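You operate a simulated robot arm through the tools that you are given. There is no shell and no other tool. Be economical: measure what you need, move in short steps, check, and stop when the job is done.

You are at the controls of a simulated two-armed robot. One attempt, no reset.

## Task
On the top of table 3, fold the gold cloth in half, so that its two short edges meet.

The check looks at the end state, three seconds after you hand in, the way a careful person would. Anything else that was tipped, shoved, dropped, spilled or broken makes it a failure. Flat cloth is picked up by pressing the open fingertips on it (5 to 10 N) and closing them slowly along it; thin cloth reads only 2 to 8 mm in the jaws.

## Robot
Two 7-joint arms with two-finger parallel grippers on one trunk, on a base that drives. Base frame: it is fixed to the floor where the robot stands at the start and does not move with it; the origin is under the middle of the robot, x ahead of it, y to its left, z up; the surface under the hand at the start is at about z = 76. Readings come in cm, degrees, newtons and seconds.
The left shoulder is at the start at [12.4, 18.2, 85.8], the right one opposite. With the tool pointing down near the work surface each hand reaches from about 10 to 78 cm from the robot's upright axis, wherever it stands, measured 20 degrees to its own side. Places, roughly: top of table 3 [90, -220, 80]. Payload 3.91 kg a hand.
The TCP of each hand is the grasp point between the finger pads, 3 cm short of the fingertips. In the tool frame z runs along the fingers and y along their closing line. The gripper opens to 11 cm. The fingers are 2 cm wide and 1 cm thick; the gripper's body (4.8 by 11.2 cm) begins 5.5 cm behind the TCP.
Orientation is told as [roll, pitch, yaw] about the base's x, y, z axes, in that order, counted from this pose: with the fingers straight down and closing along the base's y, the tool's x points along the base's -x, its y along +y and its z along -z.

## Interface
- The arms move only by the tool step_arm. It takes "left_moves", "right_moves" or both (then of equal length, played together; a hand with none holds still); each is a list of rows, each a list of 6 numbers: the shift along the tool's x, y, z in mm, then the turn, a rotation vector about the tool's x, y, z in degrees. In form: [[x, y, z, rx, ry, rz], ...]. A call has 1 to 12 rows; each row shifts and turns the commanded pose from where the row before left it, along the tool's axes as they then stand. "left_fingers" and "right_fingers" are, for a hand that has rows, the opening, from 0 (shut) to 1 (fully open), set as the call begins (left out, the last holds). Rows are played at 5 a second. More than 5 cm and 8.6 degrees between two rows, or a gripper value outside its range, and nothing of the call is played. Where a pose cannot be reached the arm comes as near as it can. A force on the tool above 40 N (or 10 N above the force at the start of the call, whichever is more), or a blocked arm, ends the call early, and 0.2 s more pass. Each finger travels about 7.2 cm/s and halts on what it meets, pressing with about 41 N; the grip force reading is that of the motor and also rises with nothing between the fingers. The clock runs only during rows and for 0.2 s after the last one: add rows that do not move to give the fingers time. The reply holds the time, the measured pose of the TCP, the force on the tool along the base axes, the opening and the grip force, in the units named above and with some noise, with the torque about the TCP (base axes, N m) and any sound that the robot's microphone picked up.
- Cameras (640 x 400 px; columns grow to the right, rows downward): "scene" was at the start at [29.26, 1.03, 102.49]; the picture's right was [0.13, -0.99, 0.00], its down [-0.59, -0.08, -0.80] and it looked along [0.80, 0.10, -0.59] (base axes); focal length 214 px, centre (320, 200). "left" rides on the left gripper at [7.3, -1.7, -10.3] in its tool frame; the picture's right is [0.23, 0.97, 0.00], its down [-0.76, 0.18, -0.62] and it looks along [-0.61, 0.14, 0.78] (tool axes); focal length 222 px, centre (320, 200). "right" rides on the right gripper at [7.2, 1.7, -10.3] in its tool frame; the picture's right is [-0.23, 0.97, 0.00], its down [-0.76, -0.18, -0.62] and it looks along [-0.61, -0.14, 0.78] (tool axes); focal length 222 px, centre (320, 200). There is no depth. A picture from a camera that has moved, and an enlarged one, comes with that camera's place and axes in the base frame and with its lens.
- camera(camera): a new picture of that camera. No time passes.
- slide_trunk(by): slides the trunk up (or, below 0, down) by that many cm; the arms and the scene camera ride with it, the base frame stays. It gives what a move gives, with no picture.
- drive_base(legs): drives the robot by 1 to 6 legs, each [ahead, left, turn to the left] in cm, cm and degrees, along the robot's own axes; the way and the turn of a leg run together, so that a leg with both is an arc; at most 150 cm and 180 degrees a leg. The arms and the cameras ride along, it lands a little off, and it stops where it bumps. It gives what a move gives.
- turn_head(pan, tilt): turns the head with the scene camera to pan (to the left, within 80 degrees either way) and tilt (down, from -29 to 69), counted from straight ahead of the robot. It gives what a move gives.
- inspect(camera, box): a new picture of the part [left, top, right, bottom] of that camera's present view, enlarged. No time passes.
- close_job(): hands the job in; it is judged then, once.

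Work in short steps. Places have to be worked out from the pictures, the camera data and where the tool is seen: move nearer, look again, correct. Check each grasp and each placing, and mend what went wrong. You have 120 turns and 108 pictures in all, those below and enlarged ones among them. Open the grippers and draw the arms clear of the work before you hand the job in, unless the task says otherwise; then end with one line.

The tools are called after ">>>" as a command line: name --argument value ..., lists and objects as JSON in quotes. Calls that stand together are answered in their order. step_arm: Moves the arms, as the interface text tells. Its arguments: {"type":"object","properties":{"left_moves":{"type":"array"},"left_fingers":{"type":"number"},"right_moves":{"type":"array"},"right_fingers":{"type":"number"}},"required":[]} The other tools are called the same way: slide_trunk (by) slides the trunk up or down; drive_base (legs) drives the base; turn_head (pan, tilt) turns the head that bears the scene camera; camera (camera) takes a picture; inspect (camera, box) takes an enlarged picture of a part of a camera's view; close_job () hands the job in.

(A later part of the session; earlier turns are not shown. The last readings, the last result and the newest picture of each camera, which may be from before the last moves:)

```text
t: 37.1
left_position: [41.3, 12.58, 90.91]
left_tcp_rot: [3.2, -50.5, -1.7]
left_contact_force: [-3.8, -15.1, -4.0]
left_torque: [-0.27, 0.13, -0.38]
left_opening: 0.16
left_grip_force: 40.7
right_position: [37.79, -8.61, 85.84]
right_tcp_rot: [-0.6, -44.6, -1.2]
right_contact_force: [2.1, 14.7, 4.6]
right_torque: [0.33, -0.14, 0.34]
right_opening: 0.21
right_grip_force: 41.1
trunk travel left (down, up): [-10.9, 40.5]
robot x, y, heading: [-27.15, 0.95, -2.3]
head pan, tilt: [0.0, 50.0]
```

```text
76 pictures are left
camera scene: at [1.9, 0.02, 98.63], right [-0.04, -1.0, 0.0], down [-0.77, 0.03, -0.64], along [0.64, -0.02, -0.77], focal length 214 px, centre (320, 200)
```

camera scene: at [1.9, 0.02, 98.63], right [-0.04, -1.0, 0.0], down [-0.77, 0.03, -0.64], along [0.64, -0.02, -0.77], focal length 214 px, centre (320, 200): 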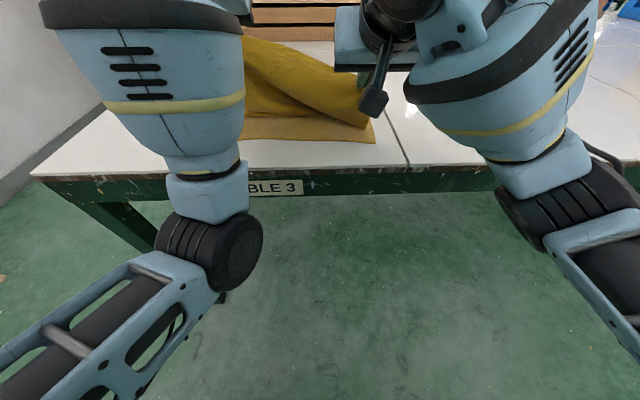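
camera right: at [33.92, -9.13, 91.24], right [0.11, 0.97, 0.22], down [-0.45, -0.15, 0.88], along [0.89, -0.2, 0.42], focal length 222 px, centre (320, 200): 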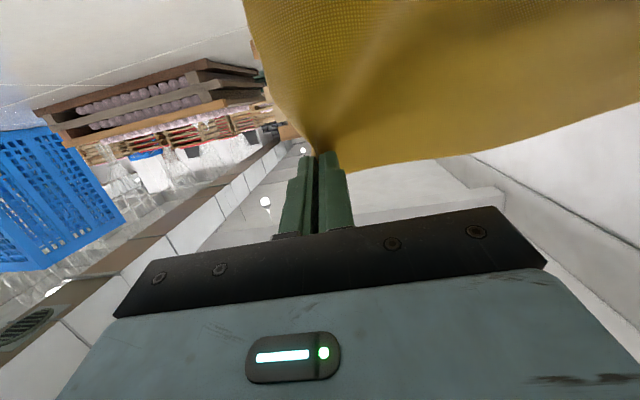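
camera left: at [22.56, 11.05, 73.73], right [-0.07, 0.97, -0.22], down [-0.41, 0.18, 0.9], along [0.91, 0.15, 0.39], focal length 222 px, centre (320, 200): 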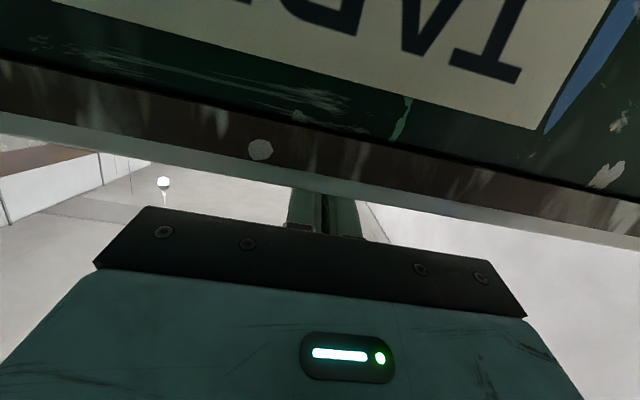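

Free again, but the left hand is 5 cm higher and there is a 15 N pull between hands. I level the left hand with the right and bring them closer.

>>> step_arm --left_moves '[[0, -3, 0, 0, 0, 0], [15.6, -2, 2, 0, 0, 0], [15.6, -1, 2, 0, 0, 0], [15.6, 0, 2, 0, 0, 0], [0, 0, 0, 0, 0, 0]]' --right_moves '[[0, 3, 0, 0, 0, 0], [0, 2, 0, 0, 0, 0], [0, 0, 0, 0, 0, 0], [0, 0, 0, 0, 0, 0], [0, 0, 0, 0, 0, 0]]'

>>> camera --camera "scene"

>>> camera --camera "left"

>>> camera --camera "right"

```text
t: 38.3
left_position: [38.84, 12.31, 86.61]
left_tcp_rot: [3.4, -50.4, -1.8]
left_contact_force: [-1.0, 0.2, 0.2]
left_torque: [0.0, -0.03, 0.0]
left_opening: 0.19
left_grip_force: 40.9
right_position: [37.91, -8.09, 85.81]
right_tcp_rot: [-0.6, -44.7, -1.3]
right_contact_force: [0.3, 0.4, 0.0]
right_torque: [-0.01, 0.0, -0.01]
right_opening: 0.2
right_grip_force: 41.0
trunk travel left (down, up): [-10.9, 40.5]
robot x, y, heading: [-26.57, 1.26, -2.0]
head pan, tilt: [0.0, 50.0]
```

```text
75 pictures are left
camera scene: at [1.95, 0.03, 98.61], right [-0.04, -1.0, 0.0], down [-0.77, 0.03, -0.64], along [0.64, -0.02, -0.77], focal length 214 px, centre (320, 200)
```

scene: 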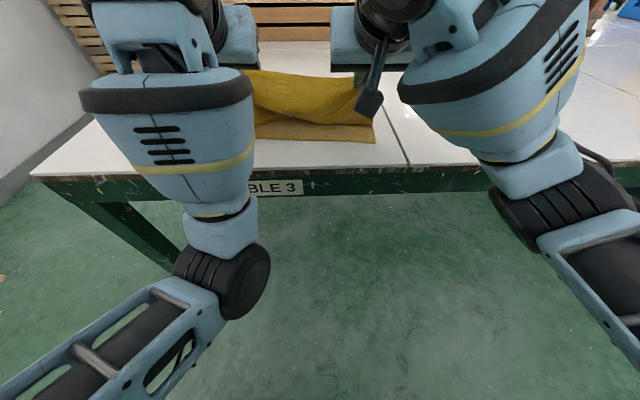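

```text
74 pictures are left
camera left: at [26.34, 10.4, 87.59], right [-0.16, 0.98, -0.14], down [0.0, 0.14, 0.99], along [0.99, 0.16, -0.02], focal length 222 px, centre (320, 200)
```

left: 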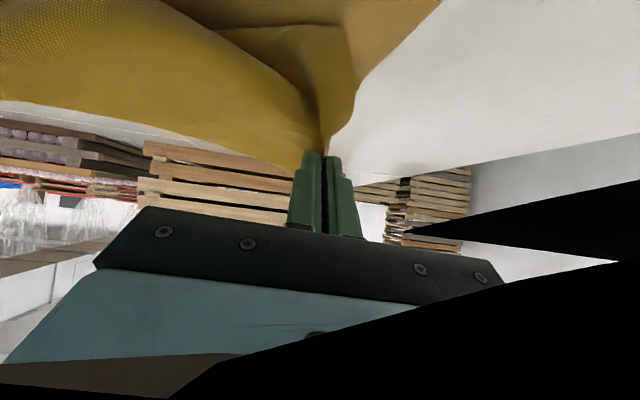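

```text
73 pictures are left
camera right: at [25.67, -5.96, 87.97], right [0.19, 0.97, 0.15], down [0.1, -0.17, 0.98], along [0.98, -0.17, -0.13], focal length 222 px, centre (320, 200)
```

right: 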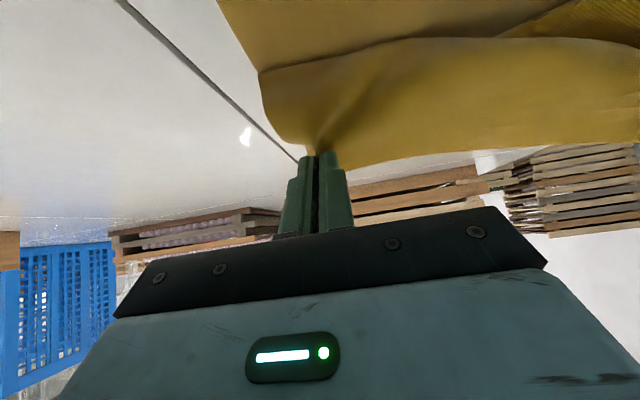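

Both corners still held, hands level. I now go straight down to about 2.5 cm above the table, so that a subsequent low outward pull unrolls the belly and tightens the layer.

>>> step_arm --left_moves '[[15.4, 0, 12.7, 0, 0, 0], [15.4, 0, 12.7, 0, 0, 0], [15.4, 0, 12.7, 0, 0, 0], [0, 0, 0, 0, 0, 0]]' --right_moves '[[11.7, 0, 11.8, 0, 0, 0], [11.7, 0, 11.8, 0, 0, 0], [11.7, 0, 11.8, 0, 0, 0], [0, 0, 0, 0, 0, 0]]'

>>> camera --camera "scene"

>>> camera --camera "right"

```text
t: 39.3
left_position: [38.65, 11.96, 80.68]
left_tcp_rot: [3.2, -50.5, -2.0]
left_contact_force: [-0.5, -0.4, 0.1]
left_torque: [0.02, 0.0, 0.01]
left_opening: 0.19
left_grip_force: 40.9
right_position: [37.85, -8.15, 80.76]
right_tcp_rot: [-0.5, -44.7, -1.0]
right_contact_force: [0.0, -0.8, 0.0]
right_torque: [0.01, -0.01, 0.03]
right_opening: 0.19
right_grip_force: 40.7
trunk travel left (down, up): [-10.9, 40.5]
robot x, y, heading: [-26.73, 1.52, -2.2]
head pan, tilt: [0.0, 50.0]
```

```text
72 pictures are left
camera scene: at [1.95, 0.02, 98.62], right [-0.04, -1.0, 0.0], down [-0.77, 0.03, -0.64], along [0.64, -0.02, -0.77], focal length 214 px, centre (320, 200)
```

scene: 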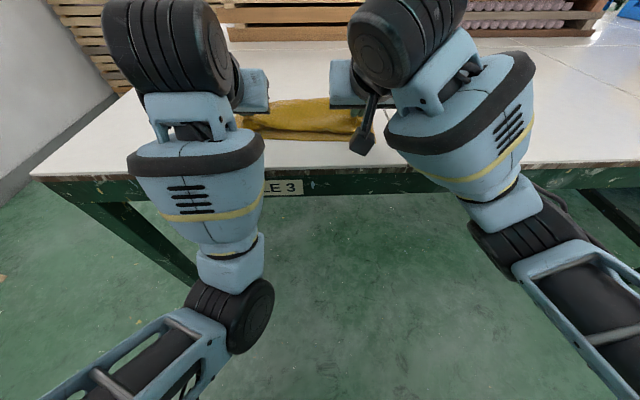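

```text
71 pictures are left
camera right: at [25.64, -6.02, 83.02], right [0.19, 0.97, 0.15], down [0.1, -0.17, 0.98], along [0.98, -0.17, -0.13], focal length 222 px, centre (320, 200)
```

right: 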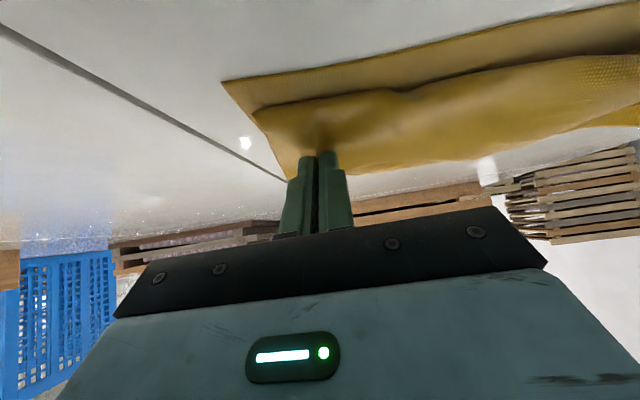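

The lower layer is unmoved (near-right corner still at (33.7, -10.9)). Now I pull outward low, tilting further, to the near edge.

>>> step_arm --left_moves '[[11.4, 2, -7.8, 0, -5.5, 0], [10.6, 2, -8.6, 0, -5.5, 0], [9.7, 2, -9.3, 0, -5.5, 0], [8.8, 2, -9.9, 0, -5.5, 0], [0, 0, 0, 0, 0, 0]]' --right_moves '[[12.9, 1, -6.8, 0, -7, 0], [12, 1, -7.9, 0, -7, 0], [11, 1, -8.8, 0, -7, 0], [9.8, 1, -9.7, 0, -7, 0], [0, 0, 0, 0, 0, 0]]'

>>> camera --camera "scene"

>>> camera --camera "right"

```text
t: 40.5
left_position: [33.63, 13.11, 79.17]
left_tcp_rot: [6.6, -72.4, -5.7]
left_contact_force: [-0.2, 0.2, -0.2]
left_torque: [-0.02, -0.01, 0.02]
left_opening: 0.2
left_grip_force: 41.3
right_position: [32.46, -7.61, 79.01]
right_tcp_rot: [-1.5, -72.7, 0.0]
right_contact_force: [0.3, -0.5, 0.8]
right_torque: [-0.02, -0.01, 0.0]
right_opening: 0.2
right_grip_force: 40.9
trunk travel left (down, up): [-10.9, 40.5]
robot x, y, heading: [-27.19, 1.11, -2.0]
head pan, tilt: [0.0, 50.0]
```

```text
70 pictures are left
camera scene: at [1.95, 0.02, 98.61], right [-0.04, -1.0, 0.0], down [-0.77, 0.03, -0.64], along [0.64, -0.02, -0.77], focal length 214 px, centre (320, 200)
```

scene: 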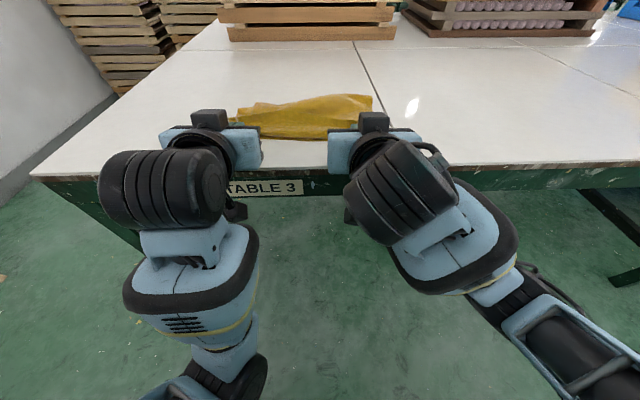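

```text
69 pictures are left
camera right: at [20.63, -5.54, 75.07], right [0.09, 0.97, 0.21], down [-0.37, -0.16, 0.91], along [0.92, -0.16, 0.35], focal length 222 px, centre (320, 200)
```

right: 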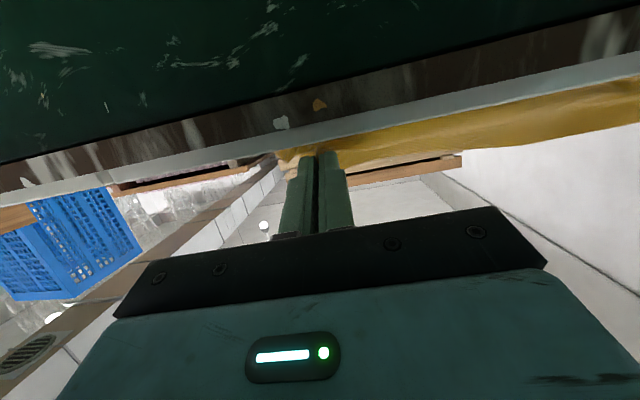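

>>> inspect --camera "scene" --box '[200, 70, 420, 210]'

```text
2.86 times, centred on (310, 140) of scene
camera zoom: at [1.95, 0.02, 98.61], right [-0.04, -1.0, 0.0], down [-0.77, 0.03, -0.64], along [0.64, -0.02, -0.77], focal length 613 px, centre (349, 371)
```

zoom: 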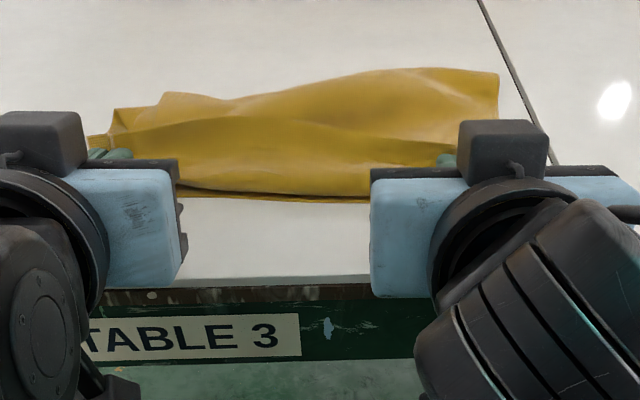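

The fold line still shows at x≈46–50 with bulges, so laying it this way leaves slack. I keep the grip, reverse out, raise and untilt, to redo it with a taut arc.

>>> step_arm --left_moves '[[-8.8, -2, 9.9, 0, 5.5, 0], [-9.7, -2, 9.3, 0, 5.5, 0], [-10.6, -2, 8.6, 0, 5.5, 0], [-11.4, -2, 7.8, 0, 5.5, 0], [-19.3, 0, -15.9, 0, 5, 0], [-18, 0, -17.5, 0, 5, 0], [-16.5, 0, -19, 0, 5, 0], [0, 0, 0, 0, 0, 0]]' --right_moves '[[-9.8, -1, 9.7, 0, 7, 0], [-11, -1, 8.8, 0, 7, 0], [-12, -1, 7.9, 0, 7, 0], [-12.9, -1, 6.8, 0, 7, 0], [-17.6, 0, -17.8, 0, 5, 0], [-16, 0, -19, 0, 5, 0], [-14.5, 0, -20.5, 0, 5, 0], [0, 0, 0, 0, 0, 0]]'

>>> camera --camera "scene"

```text
t: 41.8
left_position: [40.18, 12.84, 82.28]
left_tcp_rot: [5.8, -42.7, -3.2]
left_contact_force: [1.4, -29.3, -1.7]
left_torque: [-0.66, 0.02, -0.66]
left_opening: 0.2
left_grip_force: 41.1
left hand out of reach, approached as far as the arm can: row 5, 6
right_position: [41.73, -9.31, 80.91]
right_tcp_rot: [-3.3, -37.0, -0.3]
right_contact_force: [-1.6, 30.1, 2.2]
right_torque: [0.74, -0.01, 0.62]
right_opening: 0.2
right_grip_force: 41.2
right hand out of reach, approached as far as the arm can: row 5, 6
trunk travel left (down, up): [-10.9, 40.5]
robot x, y, heading: [-26.91, 1.15, -2.3]
head pan, tilt: [0.0, 50.0]
stopped in row 6 (left hand): the force on the tool passed its limit at 44 N (the readings are from after the stop); the commanded pose is now the measured one
```

```text
67 pictures are left
camera scene: at [1.96, 0.01, 98.61], right [-0.04, -1.0, 0.0], down [-0.77, 0.03, -0.64], along [0.64, -0.02, -0.77], focal length 214 px, centre (320, 200)
```

scene: 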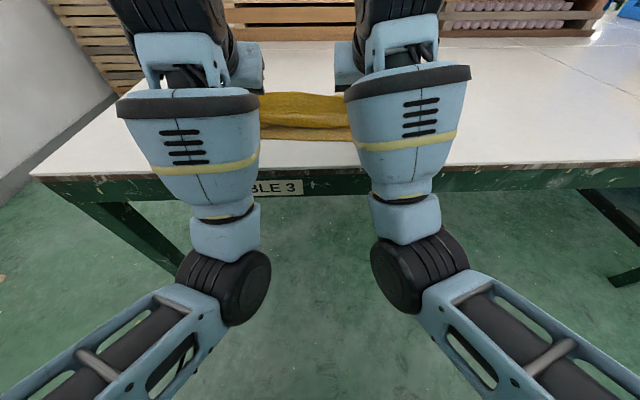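

The arms hit joint limits and pulled 30 N apart. I bring the hands together 1 cm each first and check the state.

>>> step_arm --left_moves '[[0, -4, 0, 0, 0, 0], [0, -4, 0, 0, 0, 0], [0, 0, 0, 0, 0, 0]]' --right_moves '[[0, 4, 0, 0, 0, 0], [0, 4, 0, 0, 0, 0], [0, 0, 0, 0, 0, 0]]'

>>> camera --camera "left"

>>> camera --camera "right"

```text
t: 42.6
left_position: [40.47, 12.63, 82.24]
left_tcp_rot: [6.1, -42.8, -2.6]
left_contact_force: [1.4, -25.7, -1.8]
left_torque: [-0.54, 0.01, -0.55]
left_opening: 0.22
left_grip_force: 40.8
right_position: [42.02, -9.34, 80.59]
right_tcp_rot: [-3.7, -36.9, -1.0]
right_contact_force: [-1.1, 25.5, 2.5]
right_torque: [0.63, 0.02, 0.56]
right_opening: 0.21
right_grip_force: 41.5
trunk travel left (down, up): [-10.9, 40.5]
robot x, y, heading: [-27.29, 1.4, -2.4]
head pan, tilt: [0.0, 50.0]
```

```text
66 pictures are left
camera left: at [28.04, 10.46, 84.62], right [-0.19, 0.98, -0.08], down [0.13, 0.1, 0.99], along [0.97, 0.18, -0.15], focal length 222 px, centre (320, 200)
```

left: 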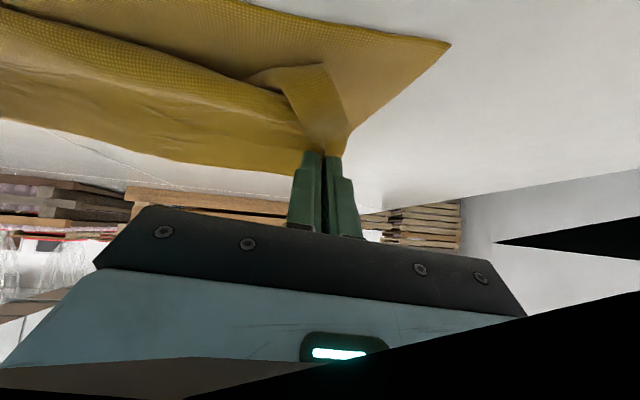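

```text
65 pictures are left
camera right: at [30.2, -6.77, 84.35], right [0.24, 0.97, 0.08], down [0.23, -0.14, 0.96], along [0.94, -0.21, -0.25], focal length 222 px, centre (320, 200)
```

right: 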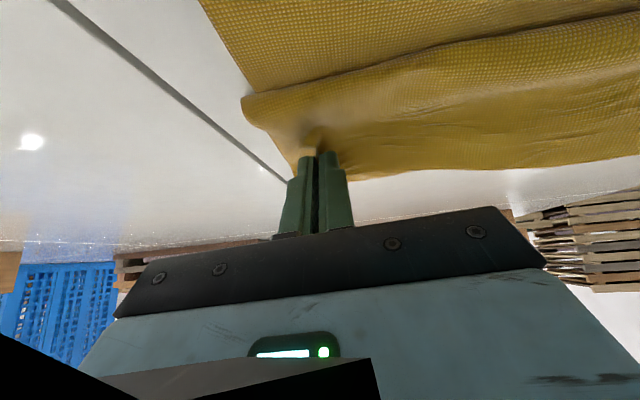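

The elbow-low posture is what limits me. I raise the trunk 7 cm, which lifts shoulders, elbows and cloth together.

>>> slide_trunk --by 7

>>> step_arm --left_moves '[[0, -5, 0, 0, 0, 0], [0, -5, 0, 0, -3, 0], [0, -2, 0, 0, -3, 0], [0, 0, 0, 0, 0, 0]]' --right_moves '[[0, 5, 0, 0, 0, 0], [0, 5, 0, 0, -3, 0], [0, 2, 0, 0, -3, 0], [0, 0, 0, 0, 0, 0]]'

>>> camera --camera "scene"

```text
t: 43.7
left_position: [40.26, 12.33, 89.24]
left_tcp_rot: [5.8, -42.9, -2.8]
left_contact_force: [1.7, -26.6, -2.2]
left_torque: [-0.58, 0.01, -0.58]
left_opening: 0.21
left_grip_force: 41.1
right_position: [42.07, -9.78, 87.99]
right_tcp_rot: [-3.8, -37.1, -1.2]
right_contact_force: [-1.5, 25.2, 2.2]
right_torque: [0.63, 0.01, 0.51]
right_opening: 0.18
right_grip_force: 40.8
trunk travel left (down, up): [-17.9, 33.5]
robot x, y, heading: [-27.19, 1.15, -2.2]
head pan, tilt: [0.0, 50.0]
```

```text
t: 44.7
left_position: [40.38, 11.8, 89.09]
left_tcp_rot: [7.1, -49.0, -3.4]
left_contact_force: [0.2, -2.4, -0.3]
left_torque: [-0.07, -0.02, -0.07]
left_opening: 0.19
left_grip_force: 40.8
right_position: [42.22, -9.15, 87.79]
right_tcp_rot: [-4.7, -43.1, -1.2]
right_contact_force: [1.0, 2.2, 0.2]
right_torque: [0.08, -0.01, 0.07]
right_opening: 0.19
right_grip_force: 40.8
trunk travel left (down, up): [-17.9, 33.5]
robot x, y, heading: [-26.85, 1.15, -2.4]
head pan, tilt: [0.0, 50.0]
```

```text
64 pictures are left
camera scene: at [-1.02, 0.11, 107.02], right [-0.04, -1.0, 0.0], down [-0.77, 0.03, -0.64], along [0.64, -0.02, -0.77], focal length 214 px, centre (320, 200)
```

scene: 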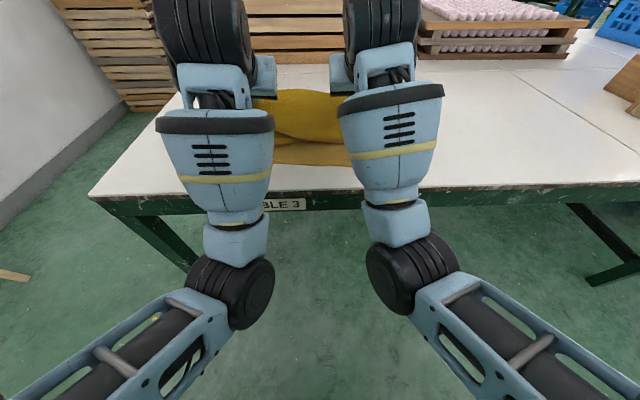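

Tension is relieved. The cloth is slack now, so I move both tips onto a taut 17.5 cm radius around the wanted fold line, at 45°.

>>> step_arm --left_moves '[[-2, 3, -9, 0, 0, 0], [-2, 3, -9, 0, 0, 0], [0, 0, 0, 0, 0, 0]]' --right_moves '[[3.3, 4, -23.6, 0, 0, 0], [3.3, 4, -23.6, 0, 0, 0], [0, 0, 0, 0, 0, 0]]'

>>> camera --camera "scene"

>>> camera --camera "right"

>>> camera --camera "left"

```text
t: 45.5
left_position: [39.37, 12.29, 90.32]
left_tcp_rot: [7.4, -48.5, -3.6]
left_contact_force: [-0.4, -0.4, 0.8]
left_torque: [0.04, 0.0, -0.04]
left_opening: 0.2
left_grip_force: 40.9
right_position: [38.83, -8.47, 90.56]
right_tcp_rot: [-4.9, -43.1, -1.4]
right_contact_force: [-0.2, -0.2, 0.0]
right_torque: [0.02, 0.0, 0.04]
right_opening: 0.19
right_grip_force: 40.7
trunk travel left (down, up): [-17.9, 33.5]
robot x, y, heading: [-27.13, 1.06, -2.2]
head pan, tilt: [0.0, 50.0]
```

```text
63 pictures are left
camera scene: at [-1.01, 0.1, 107.01], right [-0.04, -1.0, 0.0], down [-0.77, 0.03, -0.64], along [0.64, -0.02, -0.77], focal length 214 px, centre (320, 200)
```

scene: 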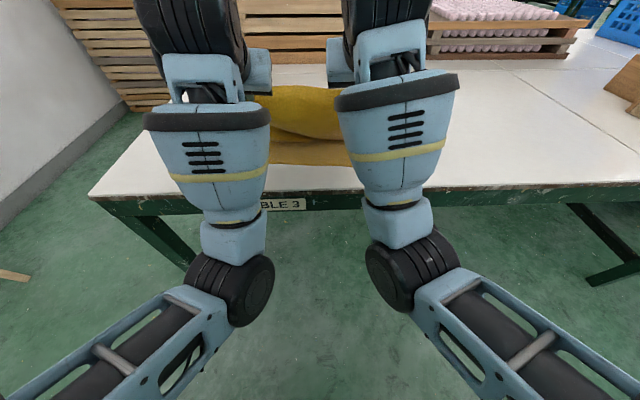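

```text
62 pictures are left
camera right: at [26.74, -5.57, 92.97], right [0.25, 0.96, 0.09], down [0.12, -0.13, 0.98], along [0.96, -0.23, -0.15], focal length 222 px, centre (320, 200)
```

right: 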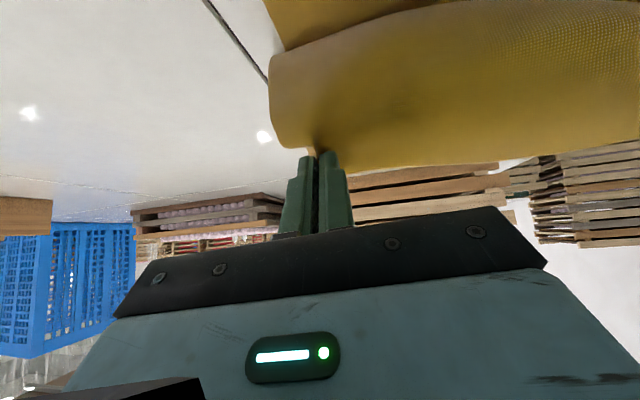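

```text
61 pictures are left
camera left: at [26.85, 10.01, 91.46], right [-0.18, 0.98, -0.09], down [0.03, 0.09, 1.0], along [0.98, 0.18, -0.05], focal length 222 px, centre (320, 200)
```

left: 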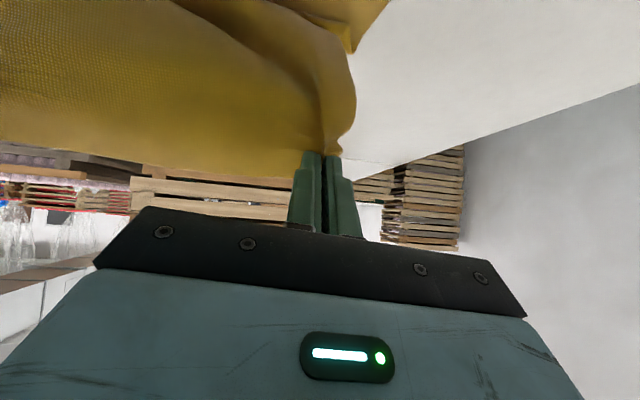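

The sheet still sags, so there is slack. I raise the trunk 5 cm more to draw it taut, watching the lower layer.

>>> slide_trunk --by 5

>>> camera --camera "right"

>>> turn_head --pan 0 --tilt 40

>>> camera --camera "scene"

```text
t: 46.4
left_position: [39.54, 12.78, 95.81]
left_tcp_rot: [7.3, -49.1, -3.1]
left_contact_force: [-0.6, -6.7, 0.5]
left_torque: [-0.14, -0.02, -0.19]
left_opening: 0.21
left_grip_force: 41.1
right_position: [38.71, -8.45, 95.83]
right_tcp_rot: [-4.8, -43.1, -1.6]
right_contact_force: [0.8, 7.2, -0.3]
right_torque: [0.14, -0.04, 0.15]
right_opening: 0.18
right_grip_force: 40.7
trunk travel left (down, up): [-22.9, 28.5]
robot x, y, heading: [-27.08, 1.52, -2.5]
head pan, tilt: [0.0, 50.0]
```

```text
60 pictures are left
camera right: at [26.77, -5.58, 98.19], right [0.25, 0.96, 0.1], down [0.12, -0.13, 0.98], along [0.96, -0.23, -0.14], focal length 222 px, centre (320, 200)
```

right: 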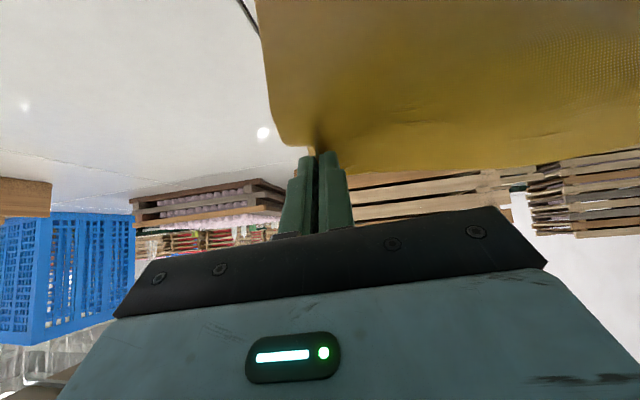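

```text
t: 47.1
left_position: [39.42, 12.63, 95.54]
left_tcp_rot: [7.6, -48.9, -3.3]
left_contact_force: [-0.6, -3.8, -0.1]
left_torque: [-0.07, 0.04, -0.08]
left_opening: 0.19
left_grip_force: 41.3
right_position: [38.63, -8.41, 95.63]
right_tcp_rot: [-5.0, -43.0, -1.1]
right_contact_force: [0.1, 3.0, -0.1]
right_torque: [0.13, -0.02, 0.11]
right_opening: 0.19
right_grip_force: 41.1
trunk travel left (down, up): [-22.9, 28.5]
robot x, y, heading: [-27.15, 1.29, -2.2]
head pan, tilt: [0.0, 40.0]
```

```text
59 pictures are left
camera scene: at [-2.08, 0.15, 114.04], right [-0.04, -1.0, 0.0], down [-0.64, 0.02, -0.77], along [0.77, -0.03, -0.64], focal length 214 px, centre (320, 200)
```

scene: 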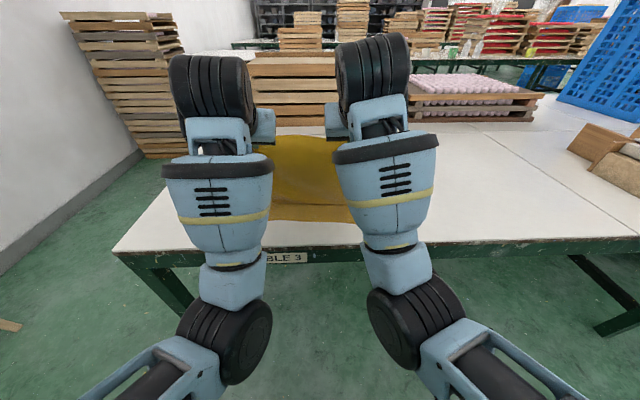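

Trunk is higher now. I try going forward 8 cm over the fold while untilting slightly, in small steps.

>>> step_arm --left_moves '[[-13, -1, 15, 0, 0, 0], [-13, -1, 15, 0, 0, 0], [-13, -1, 15, 0, 0, 0], [-13, 0, 15, 0, 0, 0], [0, 0, 0, 0, 0, 0]]' --right_moves '[[-14.5, 1, 13.5, 0, 0, 0], [-14.5, 1, 13.5, 0, 0, 0], [-14.5, 1, 13.5, 0, 0, 0], [-14.5, 0, 13.5, 0, 0, 0], [0, 0, 0, 0, 0, 0]]'

>>> camera --camera "scene"

```text
t: 48.3
left_position: [47.05, 11.33, 95.62]
left_tcp_rot: [6.4, -48.9, -3.6]
left_contact_force: [-0.2, -0.6, 0.2]
left_torque: [-0.03, -0.01, -0.02]
left_opening: 0.2
left_grip_force: 40.9
right_position: [46.48, -8.25, 94.55]
right_tcp_rot: [-4.7, -42.3, -0.9]
right_contact_force: [0.0, 0.1, 0.8]
right_torque: [0.03, -0.02, 0.0]
right_opening: 0.19
right_grip_force: 41.2
trunk travel left (down, up): [-22.9, 28.5]
robot x, y, heading: [-27.2, 1.3, -1.9]
head pan, tilt: [0.0, 40.0]
```

```text
58 pictures are left
camera scene: at [-2.1, 0.14, 114.05], right [-0.04, -1.0, 0.0], down [-0.64, 0.02, -0.77], along [0.77, -0.03, -0.64], focal length 214 px, centre (320, 200)
```

scene: 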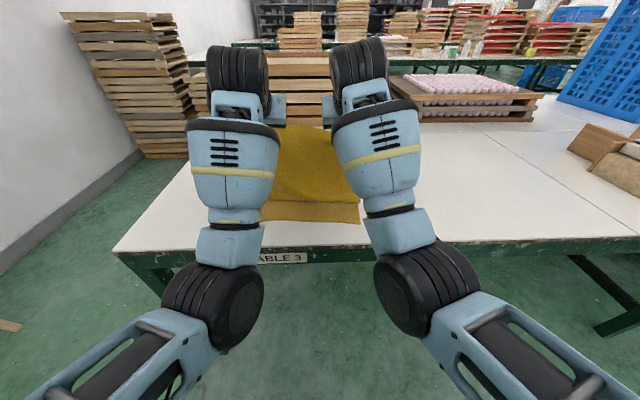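

That worked without block. I go 5 cm further forward to hang the sheet over the fold line.

>>> step_arm --left_moves '[[-13, 1, 15, 0, 0, 0], [-13, 1, 15, 0, 0, 0], [-8, 1, 9, 0, 0, 0], [0, 0, 0, 0, 0, 0]]' --right_moves '[[-15.5, 0, 12.5, 0, 0, 0], [-15.5, 0, 12.5, 0, 0, 0], [-9, 0, 7, 0, 0, 0], [0, 0, 0, 0, 0, 0]]'

>>> camera --camera "scene"

>>> camera --camera "right"

```text
t: 49.3
left_position: [52.33, 11.75, 95.6]
left_tcp_rot: [6.5, -48.8, -3.7]
left_contact_force: [0.1, -0.1, 0.3]
left_torque: [0.0, 0.04, -0.07]
left_opening: 0.19
left_grip_force: 40.9
right_position: [51.5, -8.29, 95.07]
right_tcp_rot: [-4.1, -42.1, -1.1]
right_contact_force: [-0.3, -0.2, -0.6]
right_torque: [0.03, -0.01, 0.04]
right_opening: 0.17
right_grip_force: 40.9
trunk travel left (down, up): [-22.9, 28.5]
robot x, y, heading: [-27.22, 1.18, -2.3]
head pan, tilt: [0.0, 40.0]
```

```text
57 pictures are left
camera scene: at [-2.09, 0.14, 114.05], right [-0.04, -1.0, 0.0], down [-0.64, 0.02, -0.77], along [0.77, -0.03, -0.64], focal length 214 px, centre (320, 200)
```

scene: 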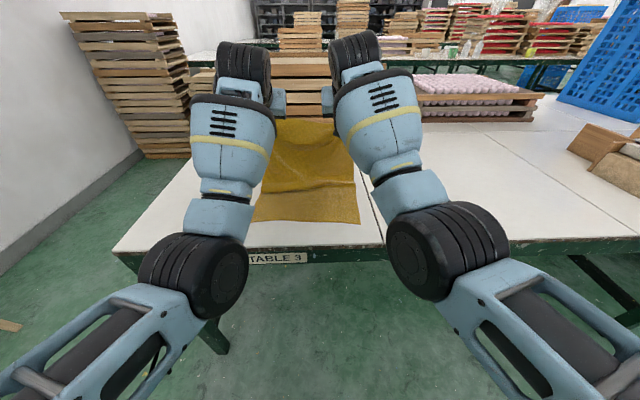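

```text
56 pictures are left
camera right: at [39.53, -5.57, 97.66], right [0.23, 0.97, 0.1], down [0.14, -0.14, 0.98], along [0.96, -0.22, -0.16], focal length 222 px, centre (320, 200)
```

right: 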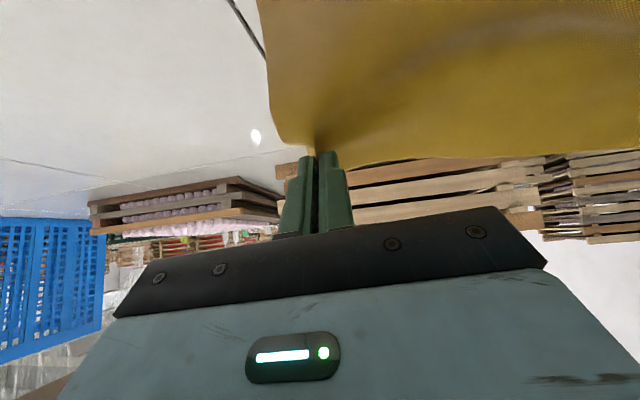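

I zoom in to check that the lower half lies flat and where the upright sheet meets it.

>>> inspect --camera "scene" --box '[220, 100, 400, 260]'

```text
2.50 times, centred on (310, 180) of scene
camera zoom: at [-2.09, 0.14, 114.05], right [-0.04, -1.0, 0.0], down [-0.64, 0.02, -0.77], along [0.77, -0.03, -0.64], focal length 536 px, centre (345, 250)
```

zoom: 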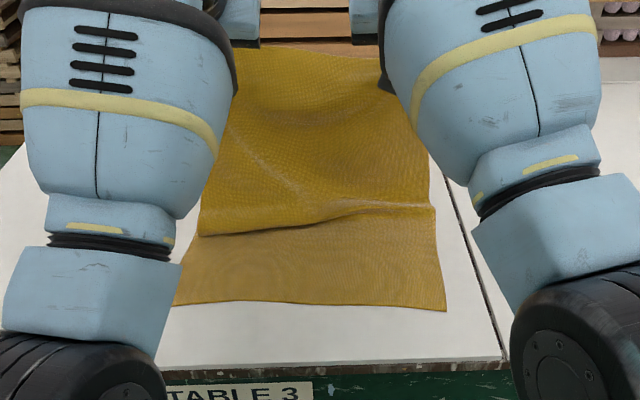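

The lower half has stayed put; a slack roll lies at x≈47–51. I raise the trunk 3 cm and move 3 cm forward to pull out the roll.

>>> step_arm --left_moves '[[-19, 1, 0, 0, 0, 0], [-19, 1, 0, 0, 0, 0], [-10, 0, 0, 0, 0, 0], [0, 0, 0, 0, 0, 0], [0, 0, 0, 0, 0, 0]]' --right_moves '[[-19, -1, 2, 0, 0, 0], [-19, -1, 2, 0, 0, 0], [-10, 0, 0, 0, 0, 0], [0, 0, 0, 0, 0, 0], [0, 0, 0, 0, 0, 0]]'

>>> inspect --camera "scene" --box '[220, 80, 400, 260]'

```text
t: 50.2
left_position: [55.25, 10.45, 98.38]
left_tcp_rot: [5.5, -47.6, -4.1]
left_contact_force: [-1.1, -16.7, -8.0]
left_torque: [-0.34, 0.28, -0.36]
left_opening: 0.19
left_grip_force: 40.9
right_position: [53.95, -9.15, 88.76]
right_tcp_rot: [-2.5, -35.6, -2.2]
right_contact_force: [1.0, 17.1, 9.3]
right_torque: [0.56, -0.21, 0.33]
right_opening: 0.19
right_grip_force: 41.1
right hand out of reach, approached as far as the arm can: row 2, 3
trunk travel left (down, up): [-22.9, 28.5]
robot x, y, heading: [-26.99, 0.99, -2.3]
head pan, tilt: [0.0, 40.0]
stopped in row 4 (right hand): the arm was blocked; the commanded pose is now the measured one
```

```text
2.22 times, centred on (310, 170) of scene
camera zoom: at [-2.1, 0.1, 114.05], right [-0.04, -1.0, 0.0], down [-0.64, 0.02, -0.77], along [0.77, -0.03, -0.64], focal length 477 px, centre (342, 267)
```

zoom: 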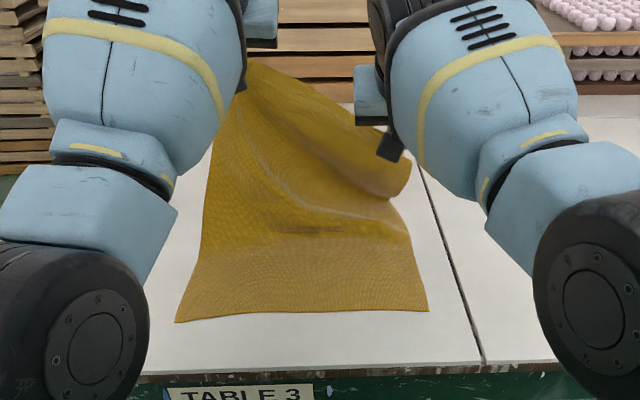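

The right arm slipped to a joint limit and dropped 6 cm. I tilt it a bit more (there it has room) and raise it back.

>>> step_arm --right_moves '[[0, 4, 0, 0, -5, 0], [0, 2, 0, 0, -5, 0], [-13, 0, -11, 0, -5, 0], [-13, 0, -11, 0, 0, 0], [-13, 0, -11, 0, 0, 0], [-13, 0, -11, 0, 0, 0], [0, 0, 0, 0, 0, 0]]'

>>> inspect --camera "scene" --box '[220, 80, 400, 260]'

```text
t: 51.8
left_position: [55.29, 11.05, 98.64]
left_tcp_rot: [5.7, -48.1, -4.0]
left_contact_force: [0.5, -0.2, -0.4]
left_torque: [0.03, -0.01, 0.02]
left_opening: 0.15
left_grip_force: 41.5
right_position: [54.04, -8.11, 95.45]
right_tcp_rot: [-3.8, -50.2, -0.7]
right_contact_force: [0.1, -0.7, 0.0]
right_torque: [-0.01, -0.01, 0.03]
right_opening: 0.19
right_grip_force: 41.3
trunk travel left (down, up): [-22.9, 28.5]
robot x, y, heading: [-26.75, 1.11, -2.1]
head pan, tilt: [0.0, 40.0]
```

```text
2.22 times, centred on (310, 170) of scene
camera zoom: at [-2.06, 0.14, 114.04], right [-0.04, -1.0, 0.0], down [-0.64, 0.02, -0.77], along [0.77, -0.03, -0.64], focal length 477 px, centre (342, 267)
```

zoom: 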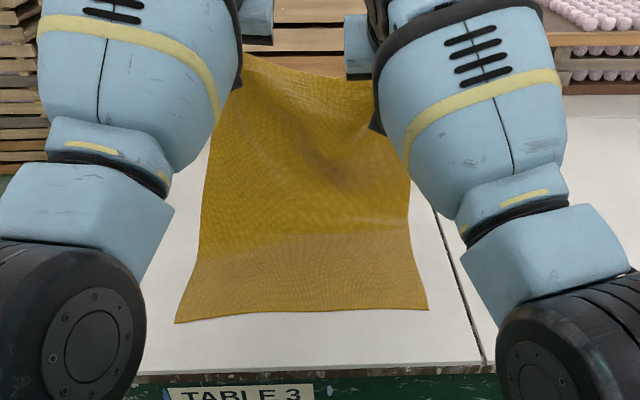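

The sheet now hangs smoothly with the lower half flat and the bend at x≈51–54. I start the taut arc (r≈17.8 cm about x=53.8) toward the near edge, to 50° first.

>>> step_arm --left_moves '[[33.5, 2, -16.3, 0, 0, 0], [33.5, 2, -16.3, 0, 0, 0], [27.2, 2, -14.5, 0, 0, 0], [27.2, 2, -14.5, 0, 0, 0], [30.6, 2, -4.1, 0, 0, 0], [30.6, 2, -4.1, 0, 0, 0], [0, 0, 0, 0, 0, 0]]' --right_moves '[[20.7, 0, -27, 0, 0, 0], [20.7, 0, -27, 0, 0, 0], [26.7, 1, -15.5, 0, 0, 0], [26.7, 1, -15.5, 0, 0, 0], [30.4, 1, -5.1, 0, 0, 0], [30.4, 1, -5.1, 0, 0, 0], [0, 0, 0, 0, 0, 0]]'

>>> camera --camera "right"

>>> inspect --camera "scene" --box '[200, 80, 420, 260]'

```text
t: 53.4
left_position: [37.88, 12.73, 89.92]
left_tcp_rot: [5.8, -48.0, -4.2]
left_contact_force: [-0.4, -7.0, 0.1]
left_torque: [-0.12, 0.02, -0.13]
left_opening: 0.17
left_grip_force: 41.3
right_position: [37.37, -8.68, 89.9]
right_tcp_rot: [-5.9, -51.0, -0.8]
right_contact_force: [-0.3, 6.1, -0.1]
right_torque: [0.15, -0.02, 0.17]
right_opening: 0.18
right_grip_force: 41.0
trunk travel left (down, up): [-22.9, 28.5]
robot x, y, heading: [-26.54, 1.31, -2.1]
head pan, tilt: [0.0, 40.0]
```

```text
52 pictures are left
camera right: at [25.19, -5.71, 90.48], right [0.23, 0.97, 0.11], down [-0.02, -0.11, 0.99], along [0.97, -0.23, -0.01], focal length 222 px, centre (320, 200)
```

right: 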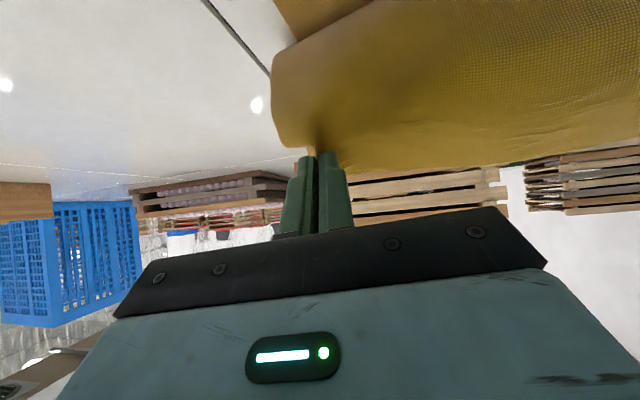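

```text
2.22 times, centred on (310, 170) of scene
camera zoom: at [-2.06, 0.15, 114.05], right [-0.04, -1.0, 0.0], down [-0.64, 0.02, -0.77], along [0.77, -0.03, -0.64], focal length 477 px, centre (342, 267)
```

zoom: 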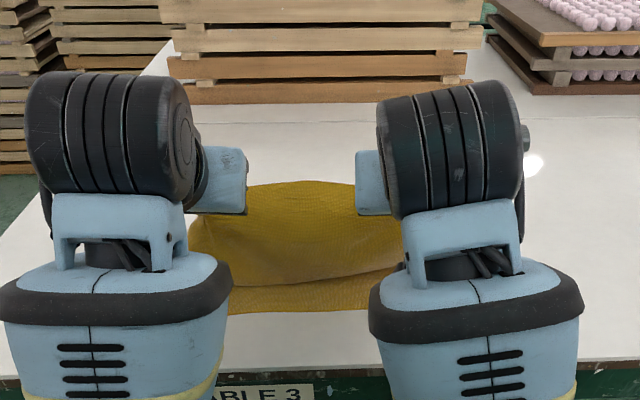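

The sheet is held over the near side; the remaining slack sits in an open loop at the fold, which I will pat flat afterwards. I lower the trunk 9 cm to bring the edge down over the near edge.

>>> step_arm --left_moves '[[0, -2, 0, 0, 0, 0], [0, 0, 0, 0, 0, 0]]' --right_moves '[[0, 4, 0, 0, 0, 0], [0, 0, 0, 0, 0, 0]]'

>>> slide_trunk --by -9

>>> step_arm --left_moves '[[11, 2, -7.8, 0, -6.5, 0], [10.2, 2, -8.6, 0, -6.5, 0], [9.2, 1, -9.3, 0, -6.5, 0], [8.4, 0, -9.9, 0, -6.5, 0], [0, 0, 0, 0, 0, 0]]' --right_moves '[[11, 1, -8.5, 0, -6, 0], [10.2, 1, -9.5, 0, -6, 0], [9.2, 1, -10.3, 0, -6, 0], [8.4, 0, -11, 0, -6, 0], [0, 0, 0, 0, 0, 0]]'

>>> inspect --camera "scene" --box '[200, 80, 420, 260]'

```text
t: 54.0
left_position: [37.92, 12.62, 89.78]
left_tcp_rot: [5.8, -48.1, -3.9]
left_contact_force: [0.2, -0.8, 1.0]
left_torque: [0.01, -0.02, 0.01]
left_opening: 0.16
left_grip_force: 40.9
right_position: [37.44, -8.22, 89.54]
right_tcp_rot: [-6.0, -50.7, -0.6]
right_contact_force: [0.1, -0.3, 0.2]
right_torque: [-0.01, -0.04, 0.03]
right_opening: 0.18
right_grip_force: 40.7
trunk travel left (down, up): [-22.9, 28.5]
robot x, y, heading: [-27.04, 1.25, -2.1]
head pan, tilt: [0.0, 40.0]
```

```text
t: 55.2
left_position: [38.01, 12.4, 80.84]
left_tcp_rot: [5.9, -48.1, -4.0]
left_contact_force: [-0.4, 0.7, 0.2]
left_torque: [-0.01, 0.0, 0.04]
left_opening: 0.18
left_grip_force: 41.0
right_position: [37.12, -7.84, 79.53]
right_tcp_rot: [-6.7, -49.7, 0.3]
right_contact_force: [-0.5, 0.1, 0.3]
right_torque: [0.04, -0.01, 0.0]
right_opening: 0.19
right_grip_force: 41.2
trunk travel left (down, up): [-13.9, 37.5]
robot x, y, heading: [-27.08, 1.09, -2.1]
head pan, tilt: [0.0, 40.0]
```

```text
t: 56.4
left_position: [32.89, 12.95, 79.41]
left_tcp_rot: [14.0, -73.8, -13.1]
left_contact_force: [-0.1, 0.2, 0.0]
left_torque: [-0.01, 0.03, 0.01]
left_opening: 0.18
left_grip_force: 40.9
right_position: [31.59, -6.11, 79.17]
right_tcp_rot: [-10.2, -74.4, 6.1]
right_contact_force: [0.1, 0.0, -0.4]
right_torque: [0.0, -0.04, 0.01]
right_opening: 0.2
right_grip_force: 40.6
trunk travel left (down, up): [-13.9, 37.5]
robot x, y, heading: [-26.83, 1.37, -2.3]
head pan, tilt: [0.0, 40.0]
```

```text
2.22 times, centred on (310, 170) of scene
camera zoom: at [1.47, 0.01, 103.66], right [-0.04, -1.0, 0.0], down [-0.64, 0.02, -0.77], along [0.77, -0.03, -0.64], focal length 477 px, centre (342, 267)
```

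zoom: 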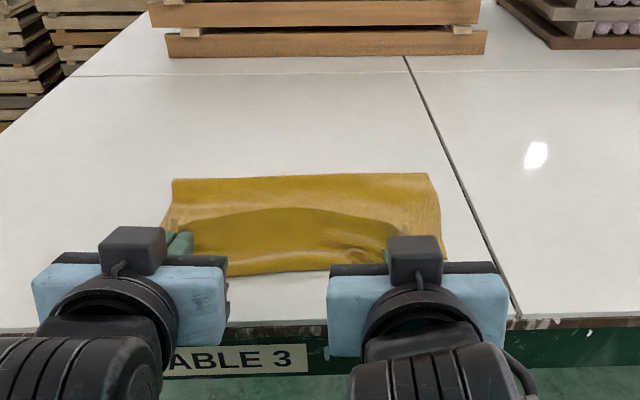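

Much cleaner: a straight fold at x≈50 (loop still open). I shift the right hand 1.2 cm outward, lower 1 cm and open both.

>>> step_arm --left_moves '[[0, 1, 0, 0, 0, 0], [0, 0, 0, 0, 0, 0]]' --right_moves '[[0, -6, 0, 0, 0, 0], [0, -6, 0, 0, 0, 0]]'

>>> slide_trunk --by -1

>>> step_arm --left_moves '[[0, 0, 0, 0, 0, 0], [0, 0, 0, 0, 0, 0], [0, 0, 0, 0, 0, 0]]' --right_moves '[[0, 0, 0, 0, 0, 0], [0, 0, 0, 0, 0, 0], [0, 0, 0, 0, 0, 0]]' --left_fingers 0.3 --right_fingers 0.3

>>> inspect --camera "scene" --box '[200, 80, 420, 260]'

```text
t: 57.0
left_position: [32.93, 13.0, 79.4]
left_tcp_rot: [13.9, -73.7, -13.1]
left_contact_force: [0.4, 0.2, -0.2]
left_torque: [0.02, 0.0, 0.0]
left_opening: 0.17
left_grip_force: 40.9
right_position: [31.65, -7.56, 79.02]
right_tcp_rot: [-13.2, -74.1, 8.7]
right_contact_force: [0.0, 0.0, 0.9]
right_torque: [0.04, 0.02, -0.03]
right_opening: 0.18
right_grip_force: 40.9
trunk travel left (down, up): [-13.9, 37.5]
robot x, y, heading: [-26.96, 1.09, -2.4]
head pan, tilt: [0.0, 40.0]
```

```text
t: 57.6
left_position: [33.19, 13.89, 78.11]
left_tcp_rot: [28.7, -73.2, -27.5]
left_contact_force: [-1.8, -21.5, 2.7]
left_torque: [-0.21, -0.07, -0.68]
left_opening: 0.17
left_grip_force: 41.3
right_position: [32.0, -8.34, 77.89]
right_tcp_rot: [-27.2, -74.6, 22.5]
right_contact_force: [0.8, 22.9, 5.2]
right_torque: [0.23, -0.1, 0.68]
right_opening: 0.21
right_grip_force: 41.1
trunk travel left (down, up): [-12.9, 38.6]
robot x, y, heading: [-26.82, 1.16, -2.2]
head pan, tilt: [0.0, 40.0]
stopped: the force on the tool passed its limit at 42 N (the readings are from after the stop); the commanded pose is now the measured one
```

```text
t: 58.5
left_position: [33.08, 14.3, 78.27]
left_tcp_rot: [28.9, -73.2, -27.1]
left_contact_force: [0.5, 3.4, 12.1]
left_torque: [-0.16, -0.32, 0.08]
left_opening: 3.06
left_grip_force: 0.0
right_position: [31.84, -8.74, 78.03]
right_tcp_rot: [-27.2, -74.6, 22.0]
right_contact_force: [-0.3, -4.1, 18.1]
right_torque: [0.2, -0.46, -0.16]
right_opening: 2.99
right_grip_force: 0.0
trunk travel left (down, up): [-12.9, 38.6]
robot x, y, heading: [-27.06, 0.91, -2.5]
head pan, tilt: [0.0, 40.0]
```

```text
2.22 times, centred on (310, 170) of scene
camera zoom: at [1.72, -0.03, 102.49], right [-0.04, -1.0, 0.0], down [-0.64, 0.02, -0.77], along [0.77, -0.03, -0.64], focal length 477 px, centre (342, 267)
```

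zoom: 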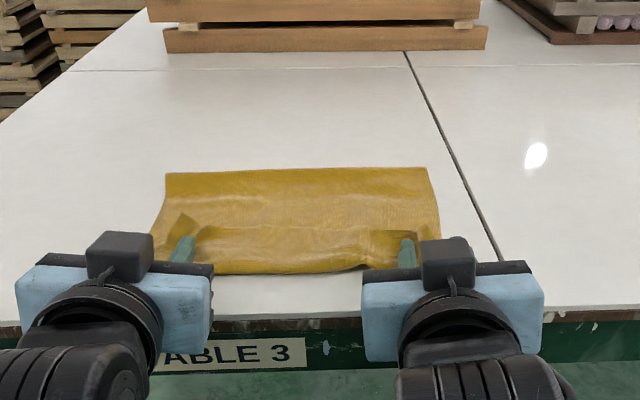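

Released; the cloth lies nicely. The hands press lightly, so I raise the trunk 0.6 cm and drive back 15 cm to pull the fingers straight out.

>>> slide_trunk --by 0.6

>>> drive_base --legs '[[-15, 0, 0]]'

>>> inspect --camera "scene" --box '[200, 60, 440, 210]'

```text
t: 59.0
left_position: [33.42, 15.78, 78.43]
left_tcp_rot: [39.8, -71.6, -36.4]
left_contact_force: [0.4, -2.9, 7.4]
left_torque: [-0.18, -0.21, -0.11]
left_opening: 3.36
left_grip_force: 0.0
right_position: [32.49, -10.66, 78.22]
right_tcp_rot: [-42.9, -73.1, 35.4]
right_contact_force: [3.3, 3.1, 11.2]
right_torque: [0.25, -0.4, 0.06]
right_opening: 3.32
right_grip_force: 0.6
trunk travel left (down, up): [-13.5, 38.0]
robot x, y, heading: [-26.98, 1.37, -2.4]
head pan, tilt: [0.0, 40.0]
```

```text
t: 60.4
left_position: [18.48, 16.11, 78.27]
left_tcp_rot: [39.7, -71.5, -36.3]
left_contact_force: [-0.3, 1.2, 0.0]
left_torque: [-0.02, 0.01, 0.02]
left_opening: 3.28
left_grip_force: 0.0
right_position: [17.45, -10.02, 77.51]
right_tcp_rot: [-42.0, -72.6, 34.6]
right_contact_force: [1.1, 0.6, 0.1]
right_torque: [0.0, -0.03, -0.01]
right_opening: 3.29
right_grip_force: 0.1
trunk travel left (down, up): [-13.5, 38.0]
robot x, y, heading: [-42.31, 1.6, -2.2]
head pan, tilt: [0.0, 40.0]
```

```text
2.67 times, centred on (320, 135) of scene
camera zoom: at [-13.37, 0.54, 103.15], right [-0.04, -1.0, 0.0], down [-0.64, 0.03, -0.77], along [0.77, -0.03, -0.64], focal length 572 px, centre (320, 373)
```

zoom: 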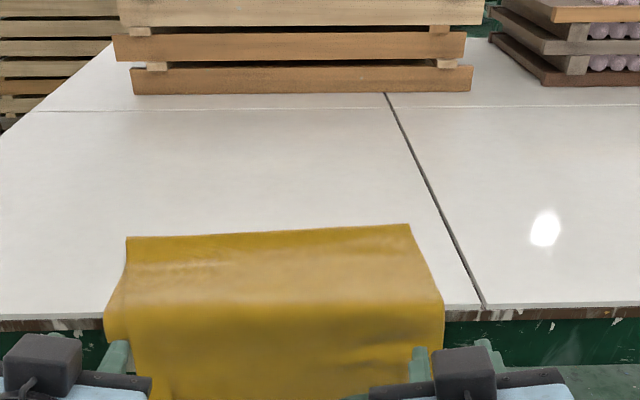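

The cloth got dragged along and now hangs over the front edge. I look closely before doing anything.

>>> turn_head --pan 0 --tilt 50

>>> camera --camera "scene"

>>> camera --camera "left"

>>> camera --camera "right"

```text
t: 61.1
left_position: [18.49, 16.22, 78.15]
left_tcp_rot: [40.1, -71.3, -36.8]
left_contact_force: [-0.5, -0.1, -0.3]
left_torque: [0.04, 0.03, 0.0]
left_opening: 3.31
left_grip_force: 0.0
right_position: [17.6, -10.17, 77.54]
right_tcp_rot: [-42.6, -72.5, 35.1]
right_contact_force: [-0.8, 0.3, 0.2]
right_torque: [0.01, -0.02, 0.03]
right_opening: 3.29
right_grip_force: 0.2
trunk travel left (down, up): [-13.5, 38.0]
robot x, y, heading: [-42.19, 1.98, -2.3]
head pan, tilt: [0.0, 50.0]
```

```text
47 pictures are left
camera scene: at [-14.14, 0.57, 101.73], right [-0.04, -1.0, 0.0], down [-0.77, 0.03, -0.64], along [0.64, -0.03, -0.77], focal length 214 px, centre (320, 200)
```

scene: 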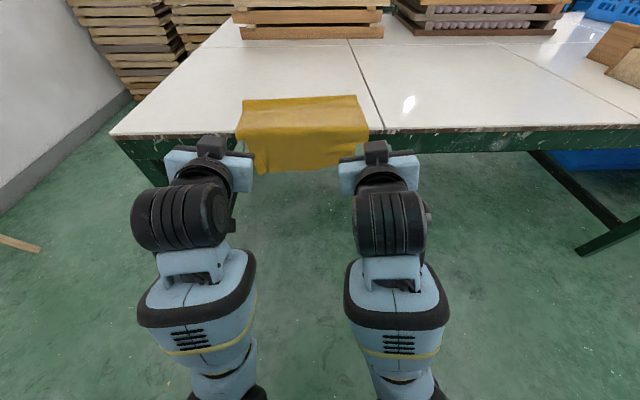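

```text
46 pictures are left
camera left: at [6.73, 15.11, 73.53], right [-0.09, 1.0, -0.01], down [-0.41, -0.02, 0.91], along [0.91, 0.09, 0.41], focal length 222 px, centre (320, 200)
```

left: 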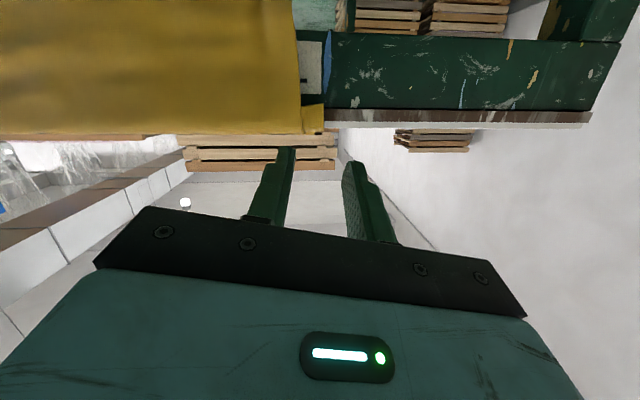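

```text
45 pictures are left
camera right: at [6.04, -8.16, 72.53], right [0.16, 0.99, 0.02], down [-0.43, 0.05, 0.9], along [0.89, -0.15, 0.43], focal length 222 px, centre (320, 200)
```

right: 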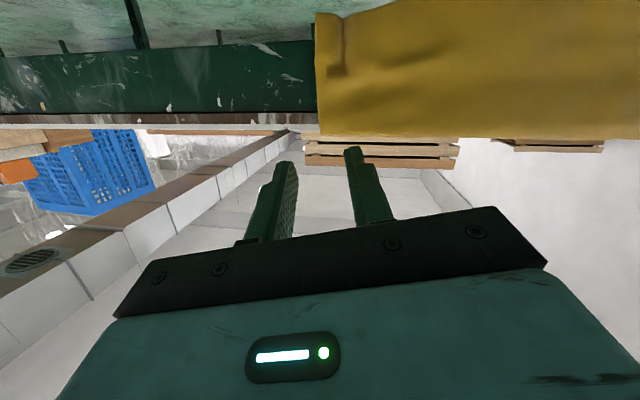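

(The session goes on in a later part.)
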